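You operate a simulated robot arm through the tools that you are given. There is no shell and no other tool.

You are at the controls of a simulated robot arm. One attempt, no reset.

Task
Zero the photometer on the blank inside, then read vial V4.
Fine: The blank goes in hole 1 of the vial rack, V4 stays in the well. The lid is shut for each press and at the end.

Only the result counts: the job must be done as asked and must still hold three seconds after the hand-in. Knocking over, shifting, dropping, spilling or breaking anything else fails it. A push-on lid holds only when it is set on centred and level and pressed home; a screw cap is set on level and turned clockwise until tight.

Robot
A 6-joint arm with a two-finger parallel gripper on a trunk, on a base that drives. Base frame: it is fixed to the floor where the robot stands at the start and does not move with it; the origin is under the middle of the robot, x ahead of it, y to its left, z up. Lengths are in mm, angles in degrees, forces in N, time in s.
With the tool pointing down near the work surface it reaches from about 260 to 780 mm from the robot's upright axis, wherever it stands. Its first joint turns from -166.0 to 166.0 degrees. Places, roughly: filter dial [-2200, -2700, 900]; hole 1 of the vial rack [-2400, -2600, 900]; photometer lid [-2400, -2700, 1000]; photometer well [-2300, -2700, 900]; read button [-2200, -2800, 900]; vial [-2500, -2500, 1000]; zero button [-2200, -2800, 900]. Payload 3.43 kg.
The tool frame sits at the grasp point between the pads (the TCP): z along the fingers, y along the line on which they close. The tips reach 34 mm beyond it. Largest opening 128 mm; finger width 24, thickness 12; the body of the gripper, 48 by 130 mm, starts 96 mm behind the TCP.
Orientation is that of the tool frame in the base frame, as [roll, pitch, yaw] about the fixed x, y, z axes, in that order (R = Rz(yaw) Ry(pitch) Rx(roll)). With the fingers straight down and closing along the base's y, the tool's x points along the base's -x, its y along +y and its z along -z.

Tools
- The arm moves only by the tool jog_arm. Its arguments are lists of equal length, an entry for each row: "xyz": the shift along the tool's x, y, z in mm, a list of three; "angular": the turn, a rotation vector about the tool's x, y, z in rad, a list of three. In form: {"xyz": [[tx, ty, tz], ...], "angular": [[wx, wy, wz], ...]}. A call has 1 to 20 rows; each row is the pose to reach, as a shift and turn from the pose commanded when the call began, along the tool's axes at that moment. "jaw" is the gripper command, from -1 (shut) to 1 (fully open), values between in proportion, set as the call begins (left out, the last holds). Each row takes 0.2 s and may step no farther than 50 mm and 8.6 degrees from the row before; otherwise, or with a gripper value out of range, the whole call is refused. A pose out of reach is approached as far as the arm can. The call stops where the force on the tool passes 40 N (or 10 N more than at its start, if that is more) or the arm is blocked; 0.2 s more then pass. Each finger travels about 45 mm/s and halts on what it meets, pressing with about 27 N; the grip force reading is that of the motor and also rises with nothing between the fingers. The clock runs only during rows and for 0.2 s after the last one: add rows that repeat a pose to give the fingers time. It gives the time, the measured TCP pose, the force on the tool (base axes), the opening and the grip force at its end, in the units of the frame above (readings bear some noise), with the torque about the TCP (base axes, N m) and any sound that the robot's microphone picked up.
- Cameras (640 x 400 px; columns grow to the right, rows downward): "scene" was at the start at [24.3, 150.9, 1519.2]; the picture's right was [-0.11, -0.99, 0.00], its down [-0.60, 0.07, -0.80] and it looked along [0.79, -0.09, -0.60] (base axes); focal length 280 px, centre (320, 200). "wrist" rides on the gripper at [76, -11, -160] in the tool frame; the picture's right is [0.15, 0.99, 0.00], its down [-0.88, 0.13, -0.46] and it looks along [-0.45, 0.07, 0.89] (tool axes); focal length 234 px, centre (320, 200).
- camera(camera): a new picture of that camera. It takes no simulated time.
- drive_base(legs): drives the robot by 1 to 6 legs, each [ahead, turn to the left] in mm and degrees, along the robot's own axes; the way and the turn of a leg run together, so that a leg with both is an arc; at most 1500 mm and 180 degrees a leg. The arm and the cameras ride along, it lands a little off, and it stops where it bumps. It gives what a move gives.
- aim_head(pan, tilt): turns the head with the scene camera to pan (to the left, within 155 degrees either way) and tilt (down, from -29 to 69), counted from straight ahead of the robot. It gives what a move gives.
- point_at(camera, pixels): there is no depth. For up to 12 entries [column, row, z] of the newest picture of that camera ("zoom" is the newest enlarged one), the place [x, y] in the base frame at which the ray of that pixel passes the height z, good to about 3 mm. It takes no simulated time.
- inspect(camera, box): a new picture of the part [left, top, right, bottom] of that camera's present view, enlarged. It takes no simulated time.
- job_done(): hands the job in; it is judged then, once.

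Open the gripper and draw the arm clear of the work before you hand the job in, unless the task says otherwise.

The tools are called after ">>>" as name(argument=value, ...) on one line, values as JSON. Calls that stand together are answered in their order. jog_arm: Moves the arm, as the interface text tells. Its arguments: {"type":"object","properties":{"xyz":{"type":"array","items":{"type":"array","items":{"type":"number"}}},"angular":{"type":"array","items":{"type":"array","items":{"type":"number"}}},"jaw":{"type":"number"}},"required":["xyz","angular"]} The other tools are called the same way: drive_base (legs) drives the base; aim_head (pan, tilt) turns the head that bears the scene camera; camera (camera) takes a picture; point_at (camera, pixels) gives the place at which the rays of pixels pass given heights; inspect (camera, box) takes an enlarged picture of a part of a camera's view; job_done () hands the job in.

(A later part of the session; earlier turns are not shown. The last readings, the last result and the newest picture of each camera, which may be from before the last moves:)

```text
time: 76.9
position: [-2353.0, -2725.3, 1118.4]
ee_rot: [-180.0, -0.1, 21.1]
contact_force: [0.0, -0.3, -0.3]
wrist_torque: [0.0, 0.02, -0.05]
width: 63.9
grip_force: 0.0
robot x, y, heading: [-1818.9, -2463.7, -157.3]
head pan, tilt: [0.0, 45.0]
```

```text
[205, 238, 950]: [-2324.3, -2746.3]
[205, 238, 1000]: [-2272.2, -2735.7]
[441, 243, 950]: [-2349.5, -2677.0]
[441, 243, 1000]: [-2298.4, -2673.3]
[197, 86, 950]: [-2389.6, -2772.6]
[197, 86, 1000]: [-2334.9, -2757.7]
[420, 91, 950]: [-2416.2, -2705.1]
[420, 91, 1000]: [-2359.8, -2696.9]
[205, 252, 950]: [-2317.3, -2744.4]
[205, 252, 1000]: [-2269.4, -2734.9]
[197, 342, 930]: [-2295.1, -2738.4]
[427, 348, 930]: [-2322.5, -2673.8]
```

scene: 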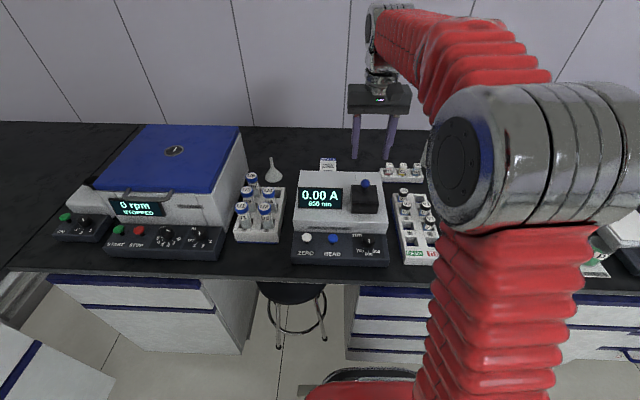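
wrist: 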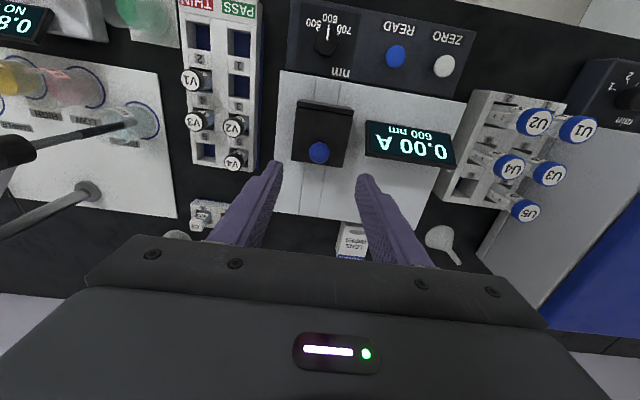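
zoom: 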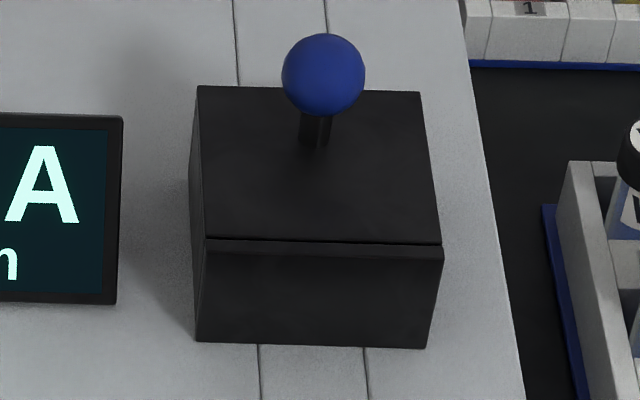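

The plate top is level at z≈972, 70 mm square, centre (-2347,-2722); the knob ball is at (-2357,-2724.5,1000). I descend with open jaws around the ball, tips staying ~6 mm above the plate.

>>> jog_arm(xyz=[[-1.5, -1, 40], [-3.4, -2.2, 75], [-3.4, -2.2, 95], [-3.4, -2.2, 106], [-3.4, -2.2, 106]], angular=[[0, 0, 0], [0, 0, 0], [0, 0, 0], [0, 0, 0], [0, 0, 0]])

>>> camera(camera="wrist")

>>> inspect(camera="scene", box=[290, 120, 440, 240])

```text
time: 78.1
position: [-2356.7, -2722.8, 1012.1]
ee_rot: [179.9, 0.0, 21.0]
contact_force: [0.5, -0.3, -0.4]
wrist_torque: [-0.01, -0.01, -0.02]
width: 64.2
grip_force: 0.0
robot x, y, heading: [-1818.9, -2464.1, -157.1]
head pan, tilt: [0.0, 45.0]
```

```text
taken
```

wrist: 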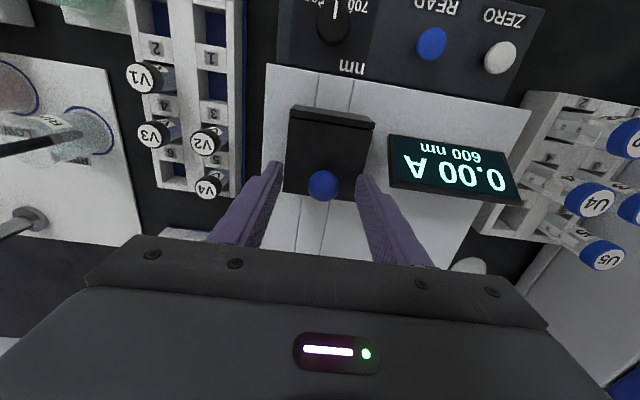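

```text
3.33 times, centred on (365, 180) of scene
```

zoom: 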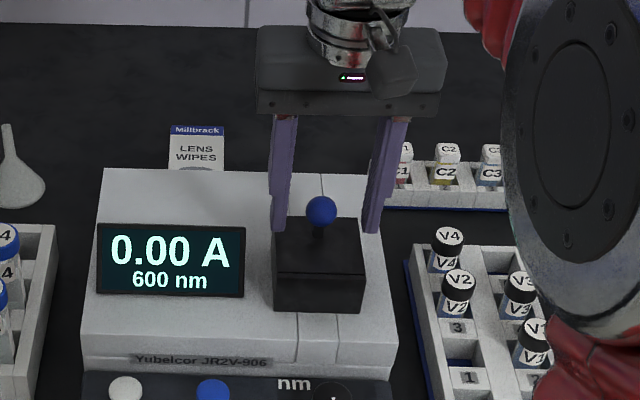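

The ball sits midway between the pads but about 3 mm toward +y; I centre and close on it.

>>> jog_arm(xyz=[[0, 2.5, 0], [0, 2.5, 0]], angular=[[0, 0, 0], [0, 0, 0]])

>>> jog_arm(xyz=[[0, 0, 0], [0, 0, 0], [0, 0, 0], [0, 0, 0], [0, 0, 0]], angular=[[0, 0, 0], [0, 0, 0], [0, 0, 0], [0, 0, 0], [0, 0, 0]], jaw=-1)

>>> camera(camera="wrist")

```text
time: 78.7
position: [-2356.0, -2724.9, 1013.1]
ee_rot: [-180.0, -0.1, 21.0]
contact_force: [-0.1, 0.9, 0.0]
wrist_torque: [0.01, -0.03, 0.01]
width: 63.9
grip_force: 0.1
robot x, y, heading: [-1820.5, -2463.0, -157.0]
head pan, tilt: [0.0, 45.0]
```

```text
time: 79.9
position: [-2355.2, -2725.6, 1012.9]
ee_rot: [-179.9, 0.1, 21.0]
contact_force: [0.4, -4.0, 0.3]
wrist_torque: [-0.1, 0.0, 0.03]
width: 25.4
grip_force: 44.9
robot x, y, heading: [-1820.9, -2467.7, -157.2]
head pan, tilt: [0.0, 45.0]
```

```text
taken
```

wrist: 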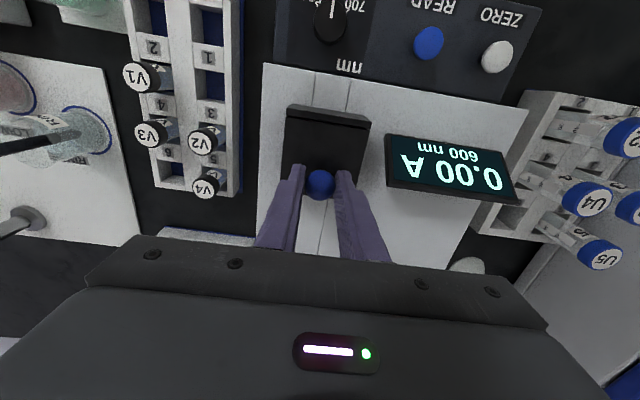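

The ball is held (width 25.4). I lift just a few millimetres to feel whether the lid is free, hinged or sliding.

>>> jog_arm(xyz=[[0, 0.7, -1], [0, 0.7, -2], [0, 0.7, -4], [0, 0.7, -4]], angular=[[0, 0, 0], [0, 0, 0], [0, 0, 0], [0, 0, 0]])

>>> inspect(camera="scene", box=[335, 165, 400, 235])

>>> inspect(camera="wrist", box=[270, 90, 390, 210])

```text
time: 80.9
position: [-2356.6, -2724.5, 1015.0]
ee_rot: [-179.9, -0.4, 21.1]
contact_force: [-6.9, -3.8, -11.1]
wrist_torque: [-0.13, 0.22, -0.04]
width: 25.1
grip_force: 45.1
robot x, y, heading: [-1817.6, -2463.3, -157.2]
head pan, tilt: [0.0, 45.0]
stopped in row 4: the force on the tool passed its limit at 40 N (the readings are from after the stop); the commanded pose is now the measured one
```

```text
5.71 times, centred on (368, 200) of scene
```

zoom: 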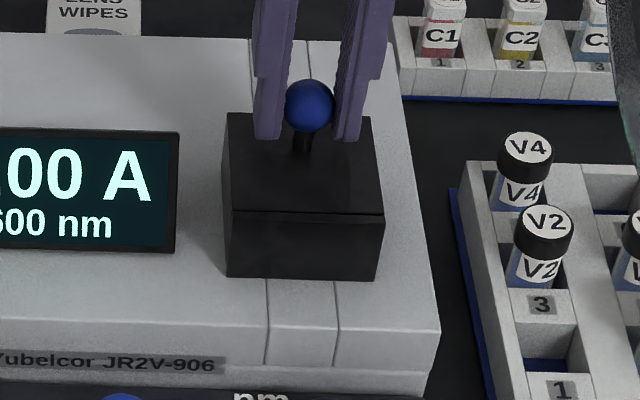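

```text
3.33 times, centred on (330, 150) of wrist
```

zoom: 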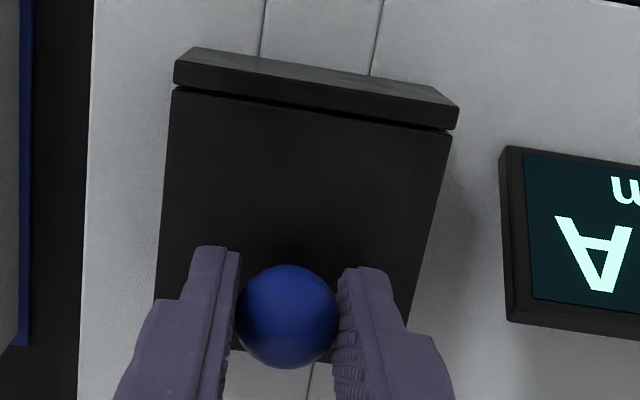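

The lid resists a vertical pull and pulls the tool rearward and down, which fits a hinge at the rear. I ease the knob rearward (−tx) a little while holding height and read the force.

>>> jog_arm(xyz=[[-1, 0, 0], [-2, 0, 0], [-3, 0, 0], [-3, 0, 0]], angular=[[0, 0, 0], [0, 0, 0], [0, 0, 0], [0, 0, 0]])

>>> inspect(camera="scene", box=[335, 165, 400, 235])

>>> inspect(camera="wrist", box=[270, 90, 390, 210])

```text
time: 81.9
position: [-2358.5, -2726.9, 1014.1]
ee_rot: [-179.9, -0.5, 21.0]
contact_force: [4.8, -7.2, -13.6]
wrist_torque: [-0.04, -0.42, -0.01]
width: 25.5
grip_force: 45.4
robot x, y, heading: [-1820.3, -2460.6, -156.8]
head pan, tilt: [0.0, 45.0]
```

```text
5.71 times, centred on (368, 200) of scene
```

zoom: 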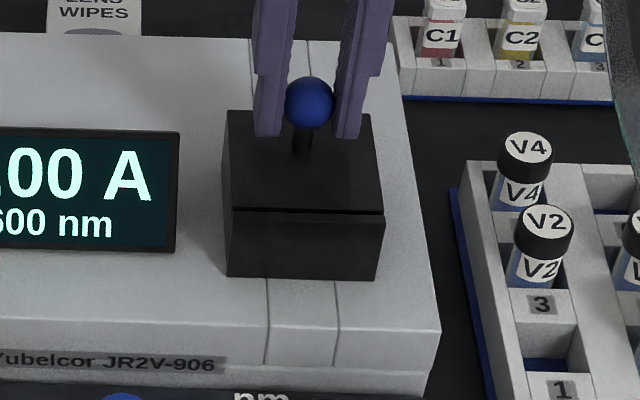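

```text
3.33 times, centred on (330, 150) of wrist
```

zoom: 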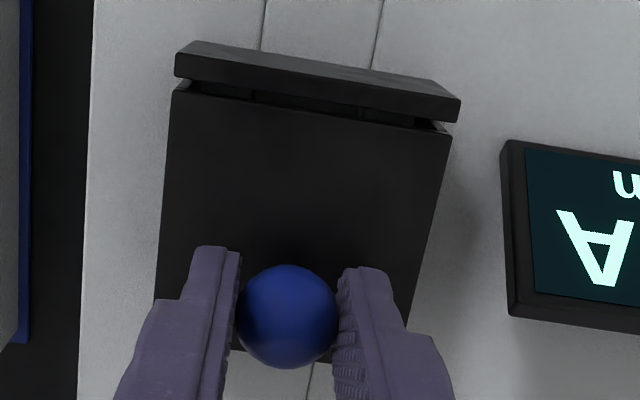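

The plate moved rearward and a gap opened behind the front bar: it is a sliding lid. I relieve the upward strain by lowering 1.5 mm and easing sideways, then check the force.

>>> jog_arm(xyz=[[0, 0.5, 1], [0, 1, 1.6], [0, 1, 1.6]], angular=[[0, 0, 0], [0, 0, 0], [0, 0, 0]])

>>> jog_arm(xyz=[[-1.5, 0, 0], [-3, 0, 0], [-4.5, 0, 0], [-6, 0, 0], [-6, 0, 0]], angular=[[0, 0, 0], [0, 0, 0], [0, 0, 0], [0, 0, 0], [0, 0, 0]])

>>> inspect(camera="scene", box=[335, 165, 400, 235])

>>> inspect(camera="wrist", box=[270, 90, 390, 210])

```text
time: 82.7
position: [-2358.2, -2725.4, 1012.9]
ee_rot: [-179.9, -0.1, 21.1]
contact_force: [1.3, -1.9, 3.6]
wrist_torque: [0.29, -0.76, -0.05]
width: 25.4
grip_force: 44.9
robot x, y, heading: [-1820.7, -2464.3, -157.1]
head pan, tilt: [0.0, 45.0]
```

```text
time: 83.9
position: [-2363.7, -2728.5, 1013.3]
ee_rot: [-179.9, -0.3, 21.0]
contact_force: [-3.9, 8.6, 16.5]
wrist_torque: [0.17, 0.11, 0.0]
width: 25.2
grip_force: 45.1
robot x, y, heading: [-1821.9, -2462.2, -157.2]
head pan, tilt: [0.0, 45.0]
```

```text
5.71 times, centred on (368, 200) of scene
```

zoom: 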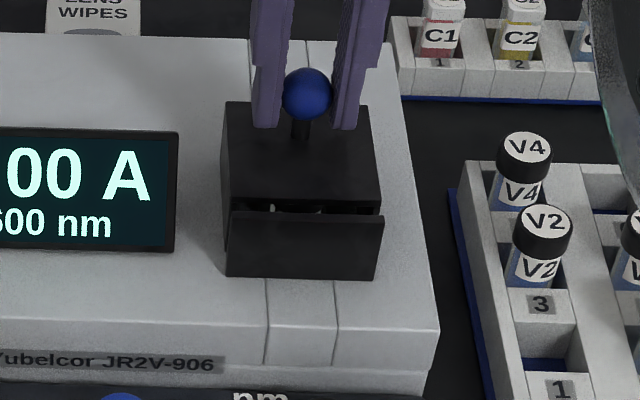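

```text
3.33 times, centred on (330, 150) of wrist
```

zoom: 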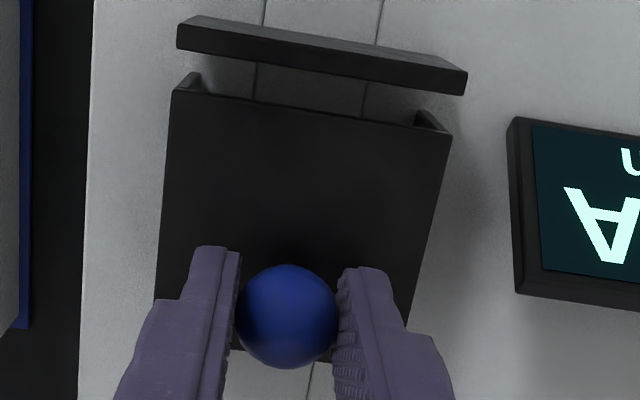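

The hood (top plate with side walls) slides back and leaves the front wall standing; the tool is being pushed up slightly (16 N). I raise 1 mm to relieve it and check.

>>> jog_arm(xyz=[[0, 0, -0.6], [0, -0.5, -1], [0, -0.5, -1]], angular=[[0, 0, 0], [0, 0, 0], [0, 0, 0]])

```text
time: 84.7
position: [-2363.3, -2728.0, 1014.7]
ee_rot: [-179.8, -0.3, 21.1]
contact_force: [-4.6, 10.4, 7.0]
wrist_torque: [-0.17, 1.07, 0.02]
width: 25.6
grip_force: 45.0
robot x, y, heading: [-1822.9, -2464.6, -156.9]
head pan, tilt: [0.0, 45.0]
```

I triangulate the hood's corners again to tell sliding from tilting.

>>> inspect(camera="wrist", box=[270, 90, 390, 210])

>>> point_at(camera="zoom", pixels=[[172, 92, 950], [172, 92, 1000], [452, 133, 950], [452, 133, 1000], [410, 340, 950], [410, 340, 1000], [155, 300, 950], [155, 300, 1000]])

>>> inspect(camera="scene", box=[345, 175, 385, 220])

```text
3.33 times, centred on (330, 150) of wrist
```

zoom: 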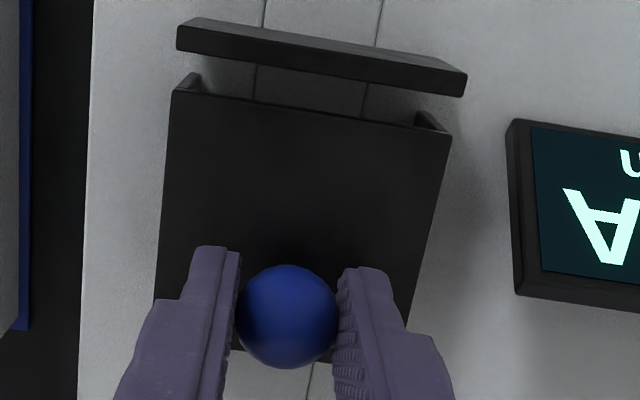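

```text
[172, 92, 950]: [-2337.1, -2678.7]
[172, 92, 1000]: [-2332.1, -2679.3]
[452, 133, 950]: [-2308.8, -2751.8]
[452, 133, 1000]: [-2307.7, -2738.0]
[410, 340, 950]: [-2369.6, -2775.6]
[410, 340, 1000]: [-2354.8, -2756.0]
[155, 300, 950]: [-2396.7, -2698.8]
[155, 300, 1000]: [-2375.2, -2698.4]
```

```text
8.89 times, centred on (365, 198) of scene
```

zoom: 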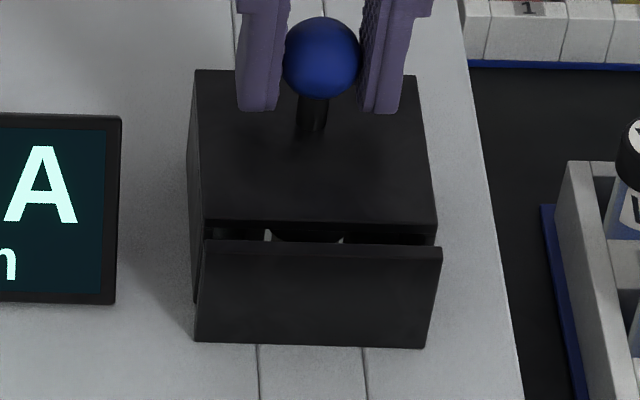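

Front and rear edges moved equally (16–18 px), so it is a pure slide; the vial shows under it. I regrip to release the built-up side strain: open a little, then re-centre.

>>> jog_arm(xyz=[[0, 0, 0], [0, 0, 0], [0, 0, 0]], angular=[[0, 0, 0], [0, 0, 0], [0, 0, 0]], jaw=-0.4)

>>> inspect(camera="wrist", box=[260, 100, 380, 220])

```text
time: 85.5
position: [-2364.2, -2728.4, 1013.1]
ee_rot: [-179.9, -0.4, 21.0]
contact_force: [-0.6, -0.9, -0.1]
wrist_torque: [0.03, 0.01, -0.03]
width: 38.4
grip_force: 0.1
robot x, y, heading: [-1821.7, -2464.8, -157.2]
head pan, tilt: [0.0, 45.0]
```

```text
3.33 times, centred on (320, 160) of wrist
```

zoom: 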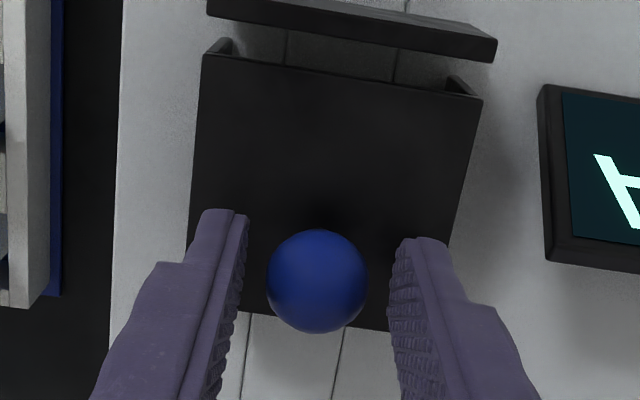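

The ball is centred between the pads. I close again and check the residual force, then slide in short steps.

>>> jog_arm(xyz=[[0, 0, 0], [0, 0, 0], [0, 0, 0], [0, 0, 0]], angular=[[0, 0, 0], [0, 0, 0], [0, 0, 0], [0, 0, 0]], jaw=-1)

>>> jog_arm(xyz=[[-2, 0, 0], [-4, 0, 0], [-6, 0, 0], [-8, 0, 0], [-10, 0, 0], [-10, 0, 0]], angular=[[0, 0, 0], [0, 0, 0], [0, 0, 0], [0, 0, 0], [0, 0, 0], [0, 0, 0]])

>>> inspect(camera="scene", box=[335, 155, 400, 225])

```text
time: 86.5
position: [-2363.0, -2728.1, 1013.4]
ee_rot: [-179.8, -0.3, 20.9]
contact_force: [-3.3, 9.9, -1.0]
wrist_torque: [0.15, 0.04, 0.0]
width: 25.1
grip_force: 44.8
robot x, y, heading: [-1820.8, -2461.9, -157.0]
head pan, tilt: [0.0, 45.0]
```

```text
time: 87.9
position: [-2374.0, -2731.5, 1014.4]
ee_rot: [-179.9, -0.3, 21.0]
contact_force: [-4.4, 12.2, 3.9]
wrist_torque: [0.22, 0.03, 0.02]
width: 25.4
grip_force: 45.0
robot x, y, heading: [-1817.2, -2463.2, -156.8]
head pan, tilt: [0.0, 45.0]
```

```text
5.71 times, centred on (368, 190) of scene
```

zoom: 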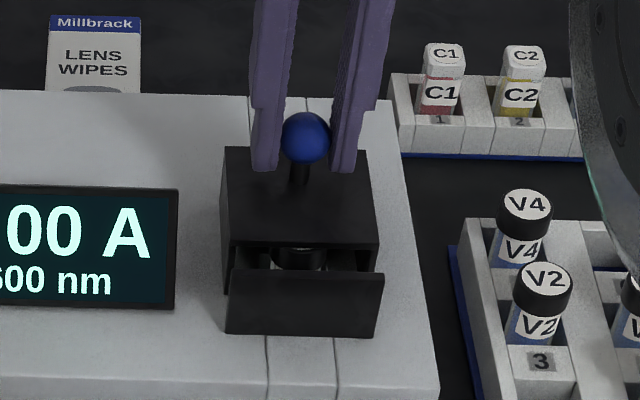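

Sliding works with small drag; a steady 12 N side force suggests shifting slightly toward −ty. I continue 15 mm more with a 0.8 mm correction.

>>> jog_arm(xyz=[[-2, -0.5, 0], [-5, -0.8, 0], [-7, -0.8, 0], [-9, -0.8, 0], [-11, -0.8, 0], [-13, -0.8, 0], [-15, -0.8, 0], [-15, -0.8, 0]], angular=[[0, 0, 0], [0, 0, 0], [0, 0, 0], [0, 0, 0], [0, 0, 0], [0, 0, 0], [0, 0, 0], [0, 0, 0]])

>>> inspect(camera="scene", box=[335, 155, 400, 225])

>>> camera(camera="wrist")

```text
time: 89.7
position: [-2387.3, -2737.6, 1014.1]
ee_rot: [-179.8, -0.2, 21.1]
contact_force: [-5.2, 13.3, 3.5]
wrist_torque: [0.14, 0.34, -0.01]
width: 25.6
grip_force: 44.8
robot x, y, heading: [-1819.6, -2461.7, -157.1]
head pan, tilt: [0.0, 45.0]
```

```text
5.71 times, centred on (368, 190) of scene
```

zoom: 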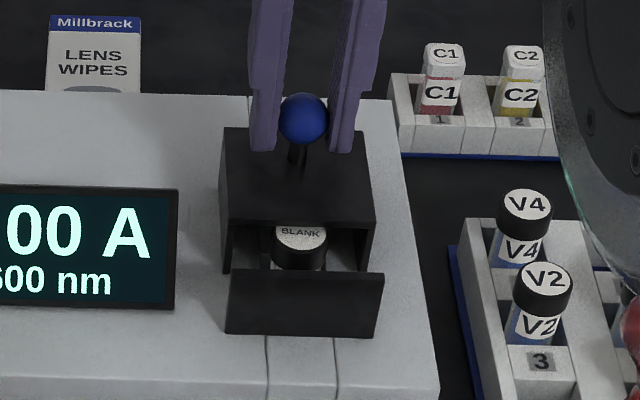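

```text
taken
```

wrist: 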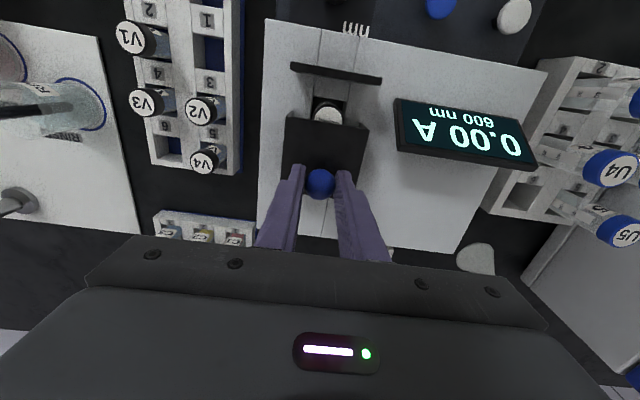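

The BLANK vial is now visible under the hood. I keep sliding rearward about 25 mm more, watching the force.

>>> jog_arm(xyz=[[-3, -0.2, 0], [-6, -0.3, 0], [-9, -0.4, 0], [-12, -0.5, 0], [-15, -0.5, 0], [-18, -0.5, 0], [-21, -0.5, 0], [-24, -0.5, 0], [-24, -0.5, 0]], angular=[[0, 0, 0], [0, 0, 0], [0, 0, 0], [0, 0, 0], [0, 0, 0], [0, 0, 0], [0, 0, 0], [0, 0, 0], [0, 0, 0]])

>>> inspect(camera="scene", box=[335, 145, 400, 215])

>>> camera(camera="wrist")

```text
time: 91.7
position: [-2410.1, -2746.1, 1014.3]
ee_rot: [-179.8, -0.4, 21.0]
contact_force: [-3.8, 10.8, -2.5]
wrist_torque: [0.03, 0.44, 0.02]
width: 25.3
grip_force: 44.9
robot x, y, heading: [-1818.5, -2462.0, -157.1]
head pan, tilt: [0.0, 45.0]
```

```text
5.71 times, centred on (368, 180) of scene
```

zoom: 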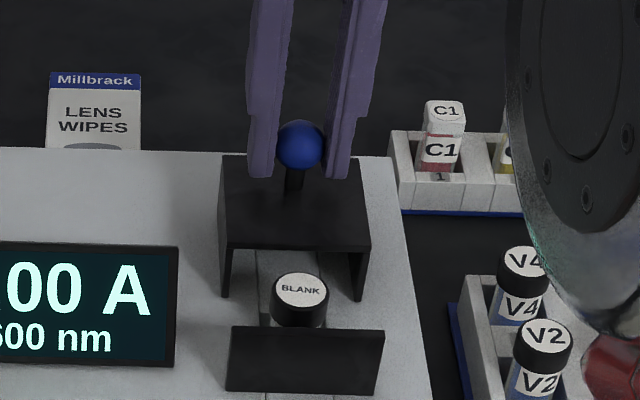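

```text
taken
```

wrist: 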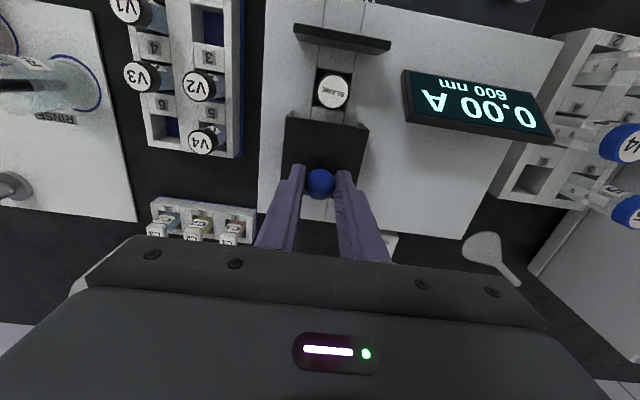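

The blank is clear of the hood now; I slide about 10 mm more for finger room.

>>> jog_arm(xyz=[[-2.5, 0, 0], [-5, 0, 0], [-7.5, 0, 0], [-10, 0, 0], [-10, 0, 0]], angular=[[0, 0, 0], [0, 0, 0], [0, 0, 0], [0, 0, 0], [0, 0, 0]])

>>> inspect(camera="wrist", box=[230, 0, 430, 200])

```text
time: 92.9
position: [-2419.9, -2749.0, 1014.3]
ee_rot: [-179.9, -0.4, 21.0]
contact_force: [-1.7, 5.2, -3.1]
wrist_torque: [0.17, -0.26, 0.0]
width: 25.2
grip_force: 45.3
robot x, y, heading: [-1817.2, -2467.0, -157.0]
head pan, tilt: [0.0, 45.0]
```

```text
2.00 times, centred on (330, 100) of wrist
```

zoom: 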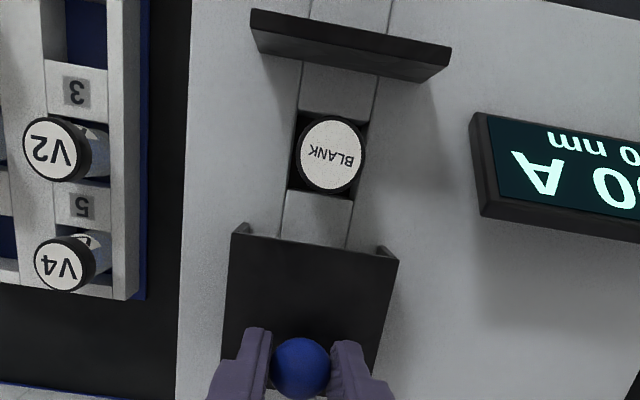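

The hood is back by about 64 mm and the well is fully exposed. I release the knob and rise straight up.

>>> jog_arm(xyz=[[0, 0, 0], [0, 0, 0], [0, 0, 0], [0, 0, 0], [0, 0, -10], [0, 0, -40], [0, 0, -80], [0, 0, -100]], angular=[[0, 0, 0], [0, 0, 0], [0, 0, 0], [0, 0, 0], [0, 0, 0], [0, 0, 0], [0, 0, 0], [0, 0, 0]], jaw=-0.1)

>>> camera(camera="wrist")

>>> inspect(camera="scene", box=[335, 145, 450, 270])

```text
time: 94.7
position: [-2420.9, -2750.0, 1115.5]
ee_rot: [-179.9, -0.5, 21.0]
contact_force: [0.2, -0.2, 0.0]
wrist_torque: [0.02, -0.02, 0.01]
width: 57.7
grip_force: 0.1
robot x, y, heading: [-1822.6, -2466.9, -156.9]
head pan, tilt: [0.0, 45.0]
```

```text
taken
```

wrist: 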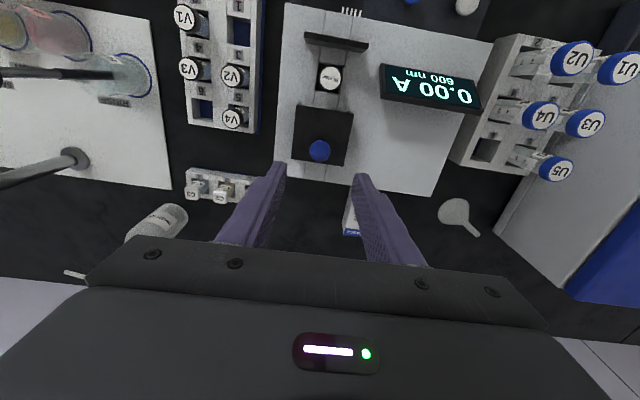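

```text
3.20 times, centred on (392, 208) of scene
```

zoom: 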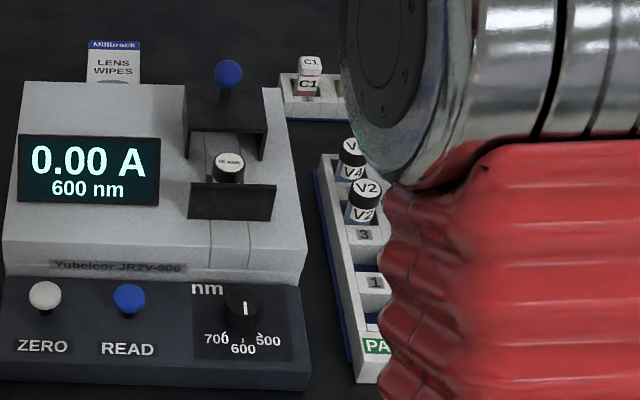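

I triangulate the blank's cap from both pictures.

>>> point_at(camera="zoom", pixels=[[230, 161, 930], [230, 161, 980], [190, 186, 950], [277, 188, 950]])

>>> point_at(camera="wrist", pixels=[[329.5, 76, 930], [329.5, 76, 980], [319, 150, 1000], [305, 37, 960], [367, 46, 960], [233, 117, 920], [232, 74, 920]])

```text
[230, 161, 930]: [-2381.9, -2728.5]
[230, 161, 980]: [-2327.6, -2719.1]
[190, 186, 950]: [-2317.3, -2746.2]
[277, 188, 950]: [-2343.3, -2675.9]
```

```text
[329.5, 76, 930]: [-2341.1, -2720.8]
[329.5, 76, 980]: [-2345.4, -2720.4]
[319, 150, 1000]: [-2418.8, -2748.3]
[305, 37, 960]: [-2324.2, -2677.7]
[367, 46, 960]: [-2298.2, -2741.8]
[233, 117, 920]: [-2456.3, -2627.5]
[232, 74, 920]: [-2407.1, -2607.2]
```

The blank's cap top is at about (-2344,-2721,965). The listed "vial" place [-2500,-2500,1000] does not quite match V4 at (-2456,-2627), so I look around that area before going on.

>>> point_at(camera="wrist", pixels=[[186, 17, 920], [191, 69, 920], [160, 222, 980], [75, 155, 950], [70, 75, 960], [200, 188, 900], [120, 75, 920]])

>>> aim_head(pan=-15, tilt=42)

>>> camera(camera="scene")

>>> inspect(camera="wrist", box=[0, 0, 280, 260])

```text
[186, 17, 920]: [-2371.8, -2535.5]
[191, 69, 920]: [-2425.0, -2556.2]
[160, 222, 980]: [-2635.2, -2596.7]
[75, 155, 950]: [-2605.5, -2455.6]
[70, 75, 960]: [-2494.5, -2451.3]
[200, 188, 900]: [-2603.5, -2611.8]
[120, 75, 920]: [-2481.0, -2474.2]
```

```text
time: 95.5
position: [-2420.4, -2750.3, 1115.2]
ee_rot: [-179.8, -0.4, 21.0]
contact_force: [-0.9, -0.5, -0.2]
wrist_torque: [0.01, 0.03, -0.03]
width: 57.6
grip_force: 0.0
robot x, y, heading: [-1821.0, -2464.2, -157.2]
head pan, tilt: [-15.0, 42.0]
```

```text
taken
```

scene: 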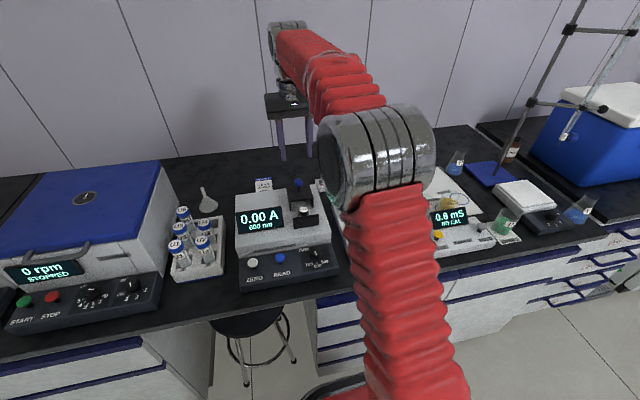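

```text
1.54 times, centred on (140, 130) of wrist
```

zoom: 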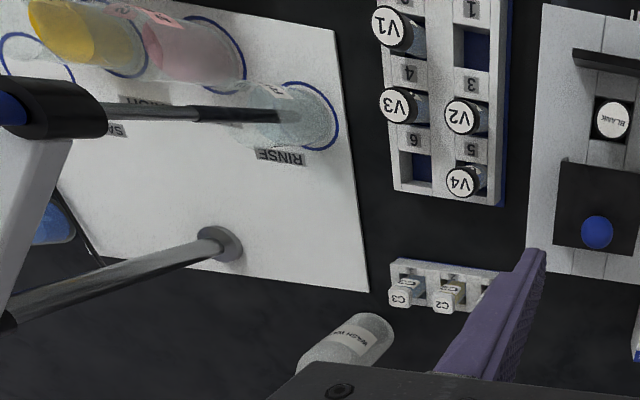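

Only the V4-labelled vial in hole 5 matches, so I go on. I move over the blank at (-2344,-2721) with ~58 mm opening, levelling the small pitch, and look straight down.

>>> jog_arm(xyz=[[27, 0, 0], [54, 0, 0], [81, -0.2, 0], [81, -0.2, 20], [81, -0.2, 20]], angular=[[0, -0.008, 0], [0, -0.008, 0], [0, -0.008, 0], [0, -0.008, 0], [0, -0.008, 0]])

>>> inspect(camera="wrist", box=[180, 40, 440, 220])

```text
time: 96.7
position: [-2345.9, -2719.6, 1093.8]
ee_rot: [-179.9, 0.0, 21.0]
contact_force: [0.1, 0.5, 0.0]
wrist_torque: [0.04, -0.01, 0.01]
width: 57.7
grip_force: 0.1
robot x, y, heading: [-1821.4, -2459.1, -157.3]
head pan, tilt: [-15.0, 42.0]
```

```text
2.22 times, centred on (310, 130) of wrist
```

zoom: 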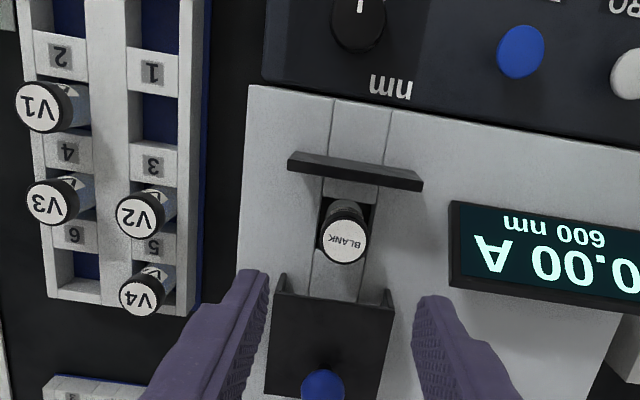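

I read the cap centre (345,241), hood front edge, front wall and the rack features from this view.

>>> point_at(camera="zoom", pixels=[[345, 241, 960], [345, 241, 970], [279, 293, 972], [393, 310, 972], [290, 175, 972], [420, 190, 972], [154, 118, 880], [154, 118, 900], [141, 293, 920], [143, 215, 920], [42, 107, 920], [50, 203, 920]])

```text
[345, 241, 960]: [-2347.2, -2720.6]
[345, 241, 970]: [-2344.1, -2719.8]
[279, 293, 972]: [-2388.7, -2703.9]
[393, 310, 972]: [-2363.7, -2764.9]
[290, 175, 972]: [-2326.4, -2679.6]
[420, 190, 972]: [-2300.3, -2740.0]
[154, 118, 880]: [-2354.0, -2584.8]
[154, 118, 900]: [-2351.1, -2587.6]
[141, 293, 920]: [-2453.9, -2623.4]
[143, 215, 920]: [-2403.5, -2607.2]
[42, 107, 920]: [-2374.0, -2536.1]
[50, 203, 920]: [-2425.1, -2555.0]
```

The cap is right under the TCP. I descend to TCP z≈975 (tips ~941) around the cap, then close.

>>> jog_arm(xyz=[[0, 0, 40], [0, 0, 75], [0, 0, 100], [0, 0, 112], [0, 0, 118.5], [0, 0, 118.5]], angular=[[0, 0, 0], [0, 0, 0], [0, 0, 0], [0, 0, 0], [0, 0, 0], [0, 0, 0]])

>>> inspect(camera="wrist", box=[220, 80, 420, 240])

>>> inspect(camera="scene", box=[220, 150, 360, 270])

```text
time: 98.1
position: [-2344.9, -2719.4, 976.7]
ee_rot: [-179.9, 0.1, 21.0]
contact_force: [-0.3, -0.1, -0.4]
wrist_torque: [-0.01, -0.01, -0.01]
width: 57.7
grip_force: 0.1
robot x, y, heading: [-1818.5, -2466.1, -157.1]
head pan, tilt: [-15.0, 42.0]
```

```text
2.50 times, centred on (320, 160) of wrist
```

zoom: 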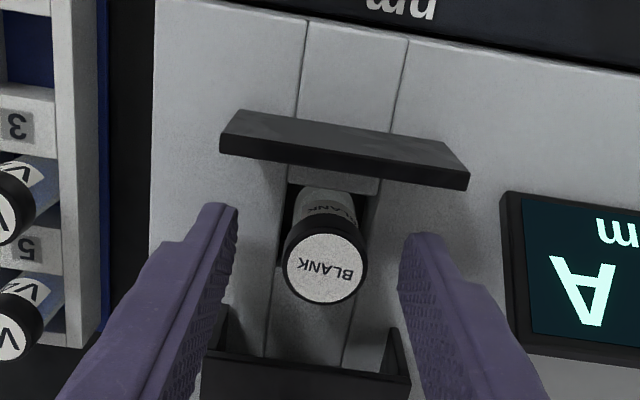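

```text
3.33 times, centred on (290, 210) of scene
```

zoom: 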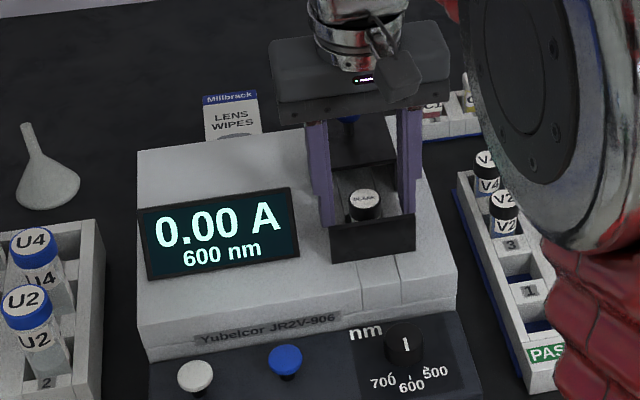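

The cap sits ~2 mm toward +y of the jaw middle. I shift 1.5 mm and close on the cap.

>>> jog_arm(xyz=[[0, 1.5, 0], [0, 1.5, 0]], angular=[[0, 0, 0], [0, 0, 0]])

>>> jog_arm(xyz=[[0, 0, 0], [0, 0, 0], [0, 0, 0], [0, 0, 0]], angular=[[0, 0, 0], [0, 0, 0], [0, 0, 0], [0, 0, 0]], jaw=-1)

>>> inspect(camera="wrist", box=[220, 80, 420, 240])

```text
time: 98.7
position: [-2344.5, -2721.0, 975.4]
ee_rot: [-179.9, 0.2, 21.0]
contact_force: [-0.4, 0.4, 0.3]
wrist_torque: [0.01, 0.02, 0.01]
width: 57.9
grip_force: 0.1
robot x, y, heading: [-1820.3, -2460.8, -157.2]
head pan, tilt: [-15.0, 42.0]
```

```text
time: 99.7
position: [-2344.8, -2720.8, 976.3]
ee_rot: [-179.8, 0.1, 20.9]
contact_force: [0.1, 0.3, 0.3]
wrist_torque: [0.01, 0.05, 0.0]
width: 26.7
grip_force: 27.1
robot x, y, heading: [-1821.8, -2464.4, -157.2]
head pan, tilt: [-15.0, 42.0]
```

```text
2.50 times, centred on (320, 160) of wrist
```

zoom: 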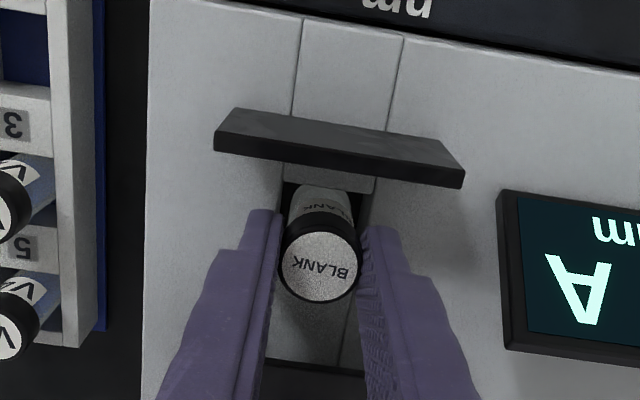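

The blank is held (width 26.7). I lift it straight up slowly.

>>> jog_arm(xyz=[[0, 0, -5], [0, 0, -15], [0, 0, -30], [0, 0, -50], [0, 0, -70], [0, 0, -90], [0, 0, -110], [0, 0, -110]], angular=[[0, 0, 0], [0, 0, 0], [0, 0, 0], [0, 0, 0], [0, 0, 0], [0, 0, 0], [0, 0, 0], [0, 0, 0]])

>>> inspect(camera="scene", box=[220, 120, 380, 270])

>>> camera(camera="wrist")

```text
time: 101.5
position: [-2342.9, -2720.0, 1084.0]
ee_rot: [-179.9, 0.1, 21.0]
contact_force: [0.6, -0.8, -0.9]
wrist_torque: [0.04, 0.01, 0.03]
width: 26.8
grip_force: 27.2
robot x, y, heading: [-1819.2, -2469.9, -157.3]
head pan, tilt: [-15.0, 42.0]
```

```text
2.67 times, centred on (300, 195) of scene
```

zoom: 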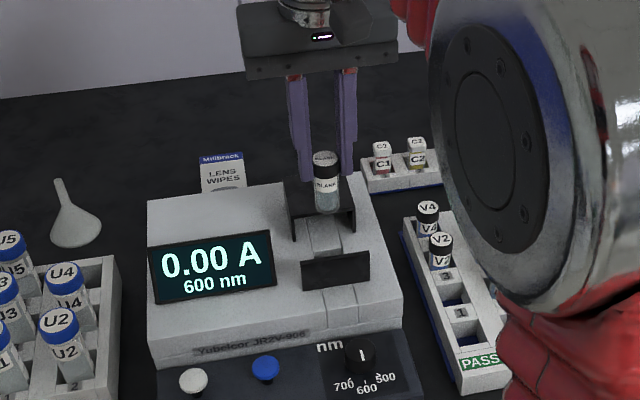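

```text
taken
```

wrist: 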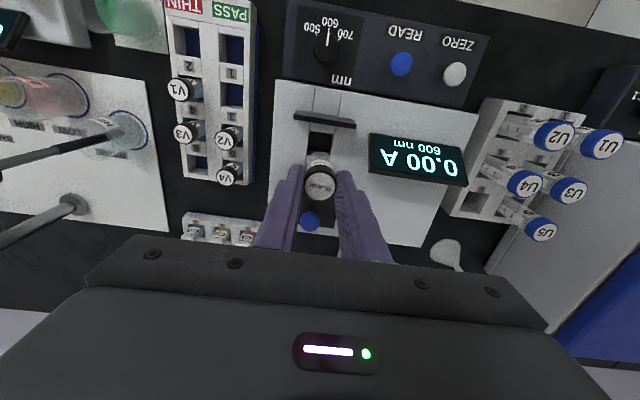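

The blank hangs upright. I triangulate the rack's label "1" and V-caps with both current views to fix the rack's heights.

>>> inspect(camera="wrist", box=[150, 0, 280, 200])

>>> point_at(camera="wrist", pixels=[[232, 72, 880], [232, 72, 920], [229, 137, 900], [229, 137, 950], [226, 176, 900], [226, 176, 950]])

>>> inspect(camera="scene", box=[360, 180, 420, 280])

```text
2.00 times, centred on (215, 100) of wrist
```

zoom: 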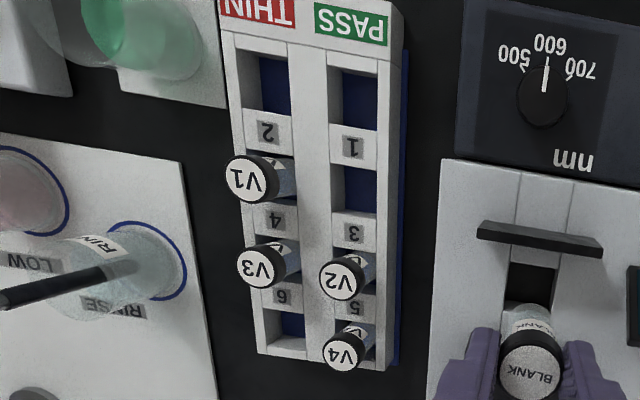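

```text
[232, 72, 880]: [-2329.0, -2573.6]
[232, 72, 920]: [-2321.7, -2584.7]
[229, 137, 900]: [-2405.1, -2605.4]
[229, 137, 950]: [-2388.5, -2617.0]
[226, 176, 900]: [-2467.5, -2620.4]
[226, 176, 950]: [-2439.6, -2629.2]
```

```text
4.00 times, centred on (390, 230) of scene
```

zoom: 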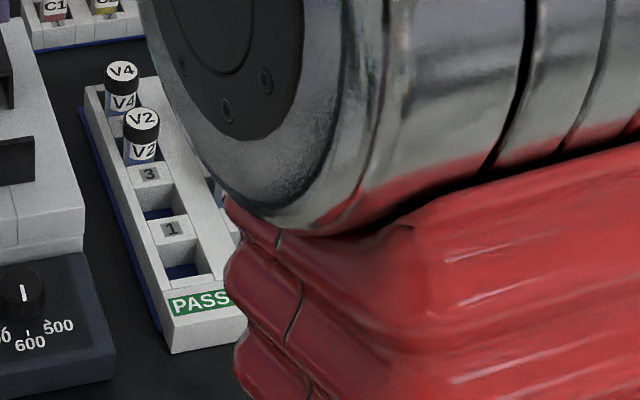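

Label plates sit in front of their holes, so hole 1 is the empty one between plates "3" and "1", matching the listed place. I get the scene rays for these points.

>>> point_at(camera="zoom", pixels=[[170, 228, 880], [170, 228, 920], [142, 118, 900], [142, 118, 950], [122, 71, 900], [122, 71, 950], [172, 352, 860], [85, 105, 860], [165, 312, 880], [101, 88, 900]])

>>> inspect(camera="wrist", box=[150, 0, 280, 200])

>>> point_at(camera="zoom", pixels=[[352, 147, 880], [352, 147, 900], [354, 190, 870], [354, 190, 895], [330, 165, 895], [378, 173, 895], [333, 208, 895], [375, 214, 895], [342, 278, 920], [343, 352, 920], [258, 178, 920], [263, 267, 920]])

```text
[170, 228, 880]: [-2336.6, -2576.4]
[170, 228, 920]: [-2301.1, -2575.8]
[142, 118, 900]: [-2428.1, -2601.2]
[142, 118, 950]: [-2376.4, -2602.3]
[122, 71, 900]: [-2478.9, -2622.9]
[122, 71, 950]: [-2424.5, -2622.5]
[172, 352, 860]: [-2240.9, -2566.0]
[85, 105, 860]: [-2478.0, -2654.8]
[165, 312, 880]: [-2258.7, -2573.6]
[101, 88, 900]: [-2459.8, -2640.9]
```

```text
2.00 times, centred on (215, 100) of wrist
```

zoom: 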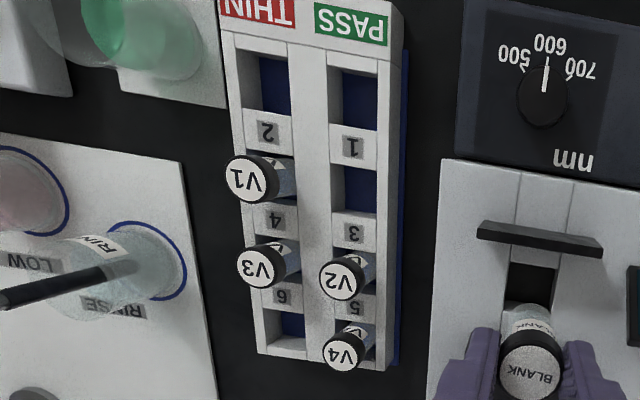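

```text
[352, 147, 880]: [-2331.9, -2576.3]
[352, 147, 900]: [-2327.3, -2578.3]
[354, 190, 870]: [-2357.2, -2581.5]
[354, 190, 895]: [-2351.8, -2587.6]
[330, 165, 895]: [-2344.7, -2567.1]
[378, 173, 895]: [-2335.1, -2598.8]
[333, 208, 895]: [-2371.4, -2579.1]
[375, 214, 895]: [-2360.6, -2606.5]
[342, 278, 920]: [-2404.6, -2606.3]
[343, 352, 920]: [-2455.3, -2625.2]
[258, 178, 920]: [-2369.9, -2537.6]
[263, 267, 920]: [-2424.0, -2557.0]
```

Rack top is at z≈887, cap tops there ≈924, and hole 1's centre ≈ (-2353,-2587). I carry the blank over hole 1 and lower it to just above the rack.

>>> jog_arm(xyz=[[10, -32, 0], [20, -64, 0], [30, -96, 0], [39, -128, 0], [39, -128, 30], [39, -128, 60], [39, -128, 85], [39, -128, 85]], angular=[[0, 0, 0], [0, 0, 0], [0, 0, 0], [0, 0, 0.008], [0, 0, 0.008], [0, 0, 0.008], [0, 0, 0.008], [0, 0, 0.008]])

>>> camera(camera="wrist")

>>> inspect(camera="wrist", box=[220, 60, 420, 220])

```text
time: 103.3
position: [-2354.4, -2588.4, 999.2]
ee_rot: [-179.9, 0.0, 20.5]
contact_force: [0.9, -0.2, 0.7]
wrist_torque: [0.0, 0.01, -0.02]
width: 26.5
grip_force: 27.3
robot x, y, heading: [-1818.8, -2466.6, -157.4]
head pan, tilt: [-15.0, 42.0]
```

```text
taken
```

wrist: 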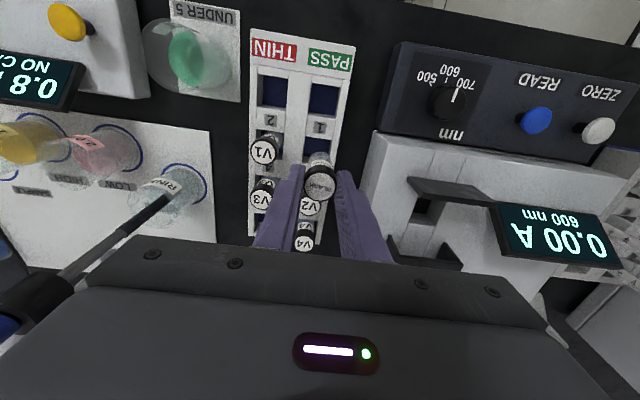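

```text
2.50 times, centred on (320, 140) of wrist
```

zoom: 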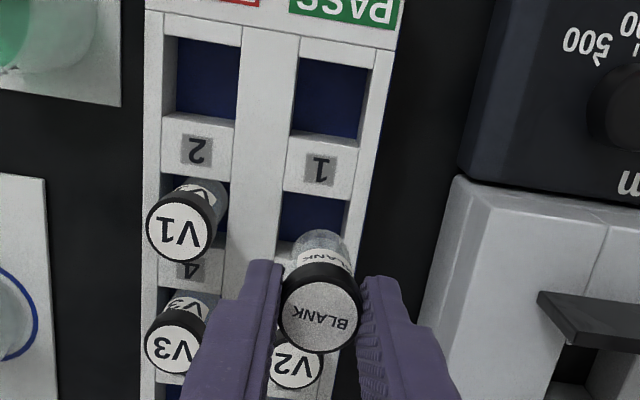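

The tool axis should meet the rack top at zoom (319,230). I check the hole edges' coordinates at z=887.

>>> point_at(camera="zoom", pixels=[[284, 190, 887], [351, 201, 887], [298, 52, 887], [372, 64, 887], [292, 132, 887], [360, 142, 887], [319, 230, 887], [179, 118, 887], [237, 125, 887], [187, 228, 924], [174, 347, 924]])

```text
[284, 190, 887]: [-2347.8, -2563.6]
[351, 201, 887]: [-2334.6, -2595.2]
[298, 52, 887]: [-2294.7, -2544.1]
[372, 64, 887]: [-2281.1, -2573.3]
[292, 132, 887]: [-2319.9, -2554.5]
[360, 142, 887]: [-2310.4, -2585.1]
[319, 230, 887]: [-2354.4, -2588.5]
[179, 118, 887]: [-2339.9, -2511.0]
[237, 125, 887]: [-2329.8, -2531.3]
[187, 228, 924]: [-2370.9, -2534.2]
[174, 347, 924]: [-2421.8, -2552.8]
```

Hole 1's centre comes out at (-2355,-2585); I shift 3 mm toward −ty and lower the vial into the hole in steps.

>>> jog_arm(xyz=[[0.7, -3, 0], [0.7, -3, 12], [0.7, -3, 24], [0.7, -3, 32], [0.7, -3, 40], [0.7, -3, 40]], angular=[[0, 0, 0], [0, 0, 0], [0, 0, 0], [0, 0, 0], [0, 0, 0], [0, 0, 0]])

>>> inspect(camera="wrist", box=[220, 60, 420, 220])

>>> camera(camera="scene")

```text
time: 104.7
position: [-2353.7, -2584.6, 960.8]
ee_rot: [-179.9, 0.2, 20.7]
contact_force: [-0.5, -0.7, -0.4]
wrist_torque: [-0.02, 0.01, 0.01]
width: 26.5
grip_force: 26.3
robot x, y, heading: [-1821.2, -2465.8, -157.3]
head pan, tilt: [-15.0, 42.0]
```

```text
2.50 times, centred on (320, 140) of wrist
```

zoom: 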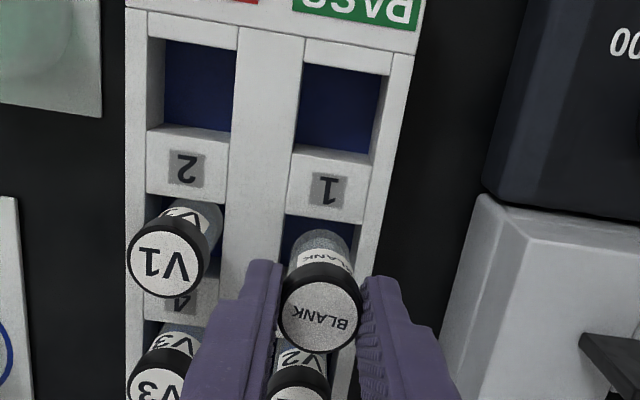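

```text
taken
```

scene: 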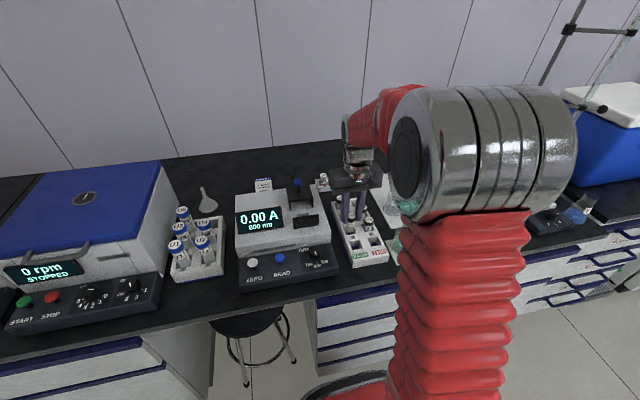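

The vial's foot is at the hole, well centred. I lower further in small steps and watch the force.

>>> jog_arm(xyz=[[0, 0, 5], [0, 0, 10], [0, 0, 14], [0, 0, 18], [0, 0, 20], [0, 0, 22], [0, 0, 22]], angular=[[0, 0, 0], [0, 0, 0], [0, 0, 0], [0, 0, 0], [0, 0, 0], [0, 0, 0], [0, 0, 0]])

>>> inspect(camera="scene", box=[310, 160, 410, 270])

```text
time: 106.3
position: [-2353.1, -2583.2, 938.3]
ee_rot: [-179.9, 0.2, 20.6]
contact_force: [0.4, -0.3, -0.3]
wrist_torque: [-0.03, 0.01, -0.01]
width: 26.8
grip_force: 27.0
robot x, y, heading: [-1821.9, -2465.6, -157.1]
head pan, tilt: [-15.0, 42.0]
```

```text
3.64 times, centred on (360, 215) of scene
```

zoom: 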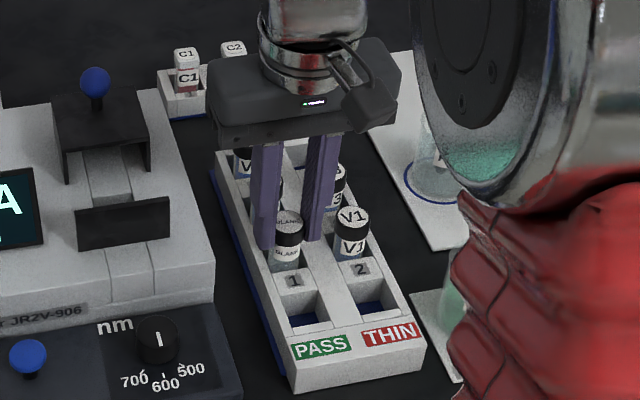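

The blank is in hole 1, nearly at the depth of V1. I go down 1 mm at a time until the floor is felt.

>>> jog_arm(xyz=[[0, 0, 1], [0, 0, 2], [0, 0, 3], [0, 0, 4]], angular=[[0, 0, 0], [0, 0, 0], [0, 0, 0], [0, 0, 0]])

```text
time: 107.3
position: [-2353.4, -2584.1, 934.6]
ee_rot: [-179.9, 0.1, 20.6]
contact_force: [-0.7, 0.1, -0.7]
wrist_torque: [-0.04, 0.0, 0.0]
width: 26.9
grip_force: 27.1
robot x, y, heading: [-1816.6, -2463.7, -157.2]
head pan, tilt: [-15.0, 42.0]
```

No contact yet at TCP z=934.6; I continue 1 mm at a time.

>>> jog_arm(xyz=[[0, 0, 1], [0, 0, 2], [0, 0, 3]], angular=[[0, 0, 0], [0, 0, 0], [0, 0, 0]])

```text
time: 108.1
position: [-2353.6, -2583.8, 933.3]
ee_rot: [-179.9, 0.1, 20.6]
contact_force: [0.4, -0.2, 0.0]
wrist_torque: [0.03, 0.01, 0.02]
width: 26.8
grip_force: 27.0
robot x, y, heading: [-1817.8, -2465.7, -157.2]
head pan, tilt: [-15.0, 42.0]
```

Still free; I continue down.

>>> jog_arm(xyz=[[0, 0, 1], [0, 0, 2], [0, 0, 3]], angular=[[0, 0, 0], [0, 0, 0], [0, 0, 0]])

>>> inspect(camera="scene", box=[330, 180, 390, 250])

```text
time: 108.9
position: [-2353.4, -2585.4, 930.0]
ee_rot: [-179.8, 0.3, 20.6]
contact_force: [2.0, 0.0, 19.9]
wrist_torque: [0.01, -0.14, 0.03]
width: 26.8
grip_force: 26.9
robot x, y, heading: [-1817.7, -2462.3, -156.8]
head pan, tilt: [-15.0, 42.0]
```

```text
5.71 times, centred on (360, 215) of scene
```

zoom: 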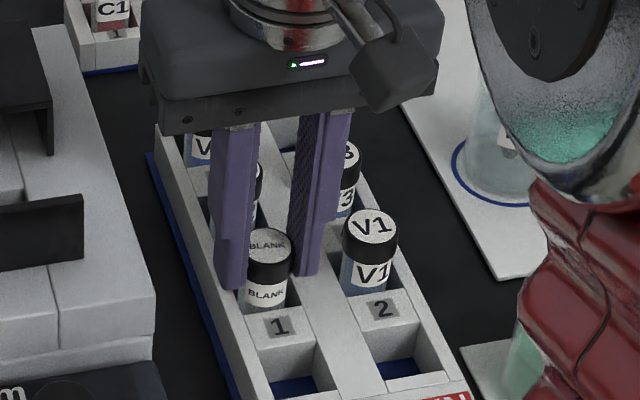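

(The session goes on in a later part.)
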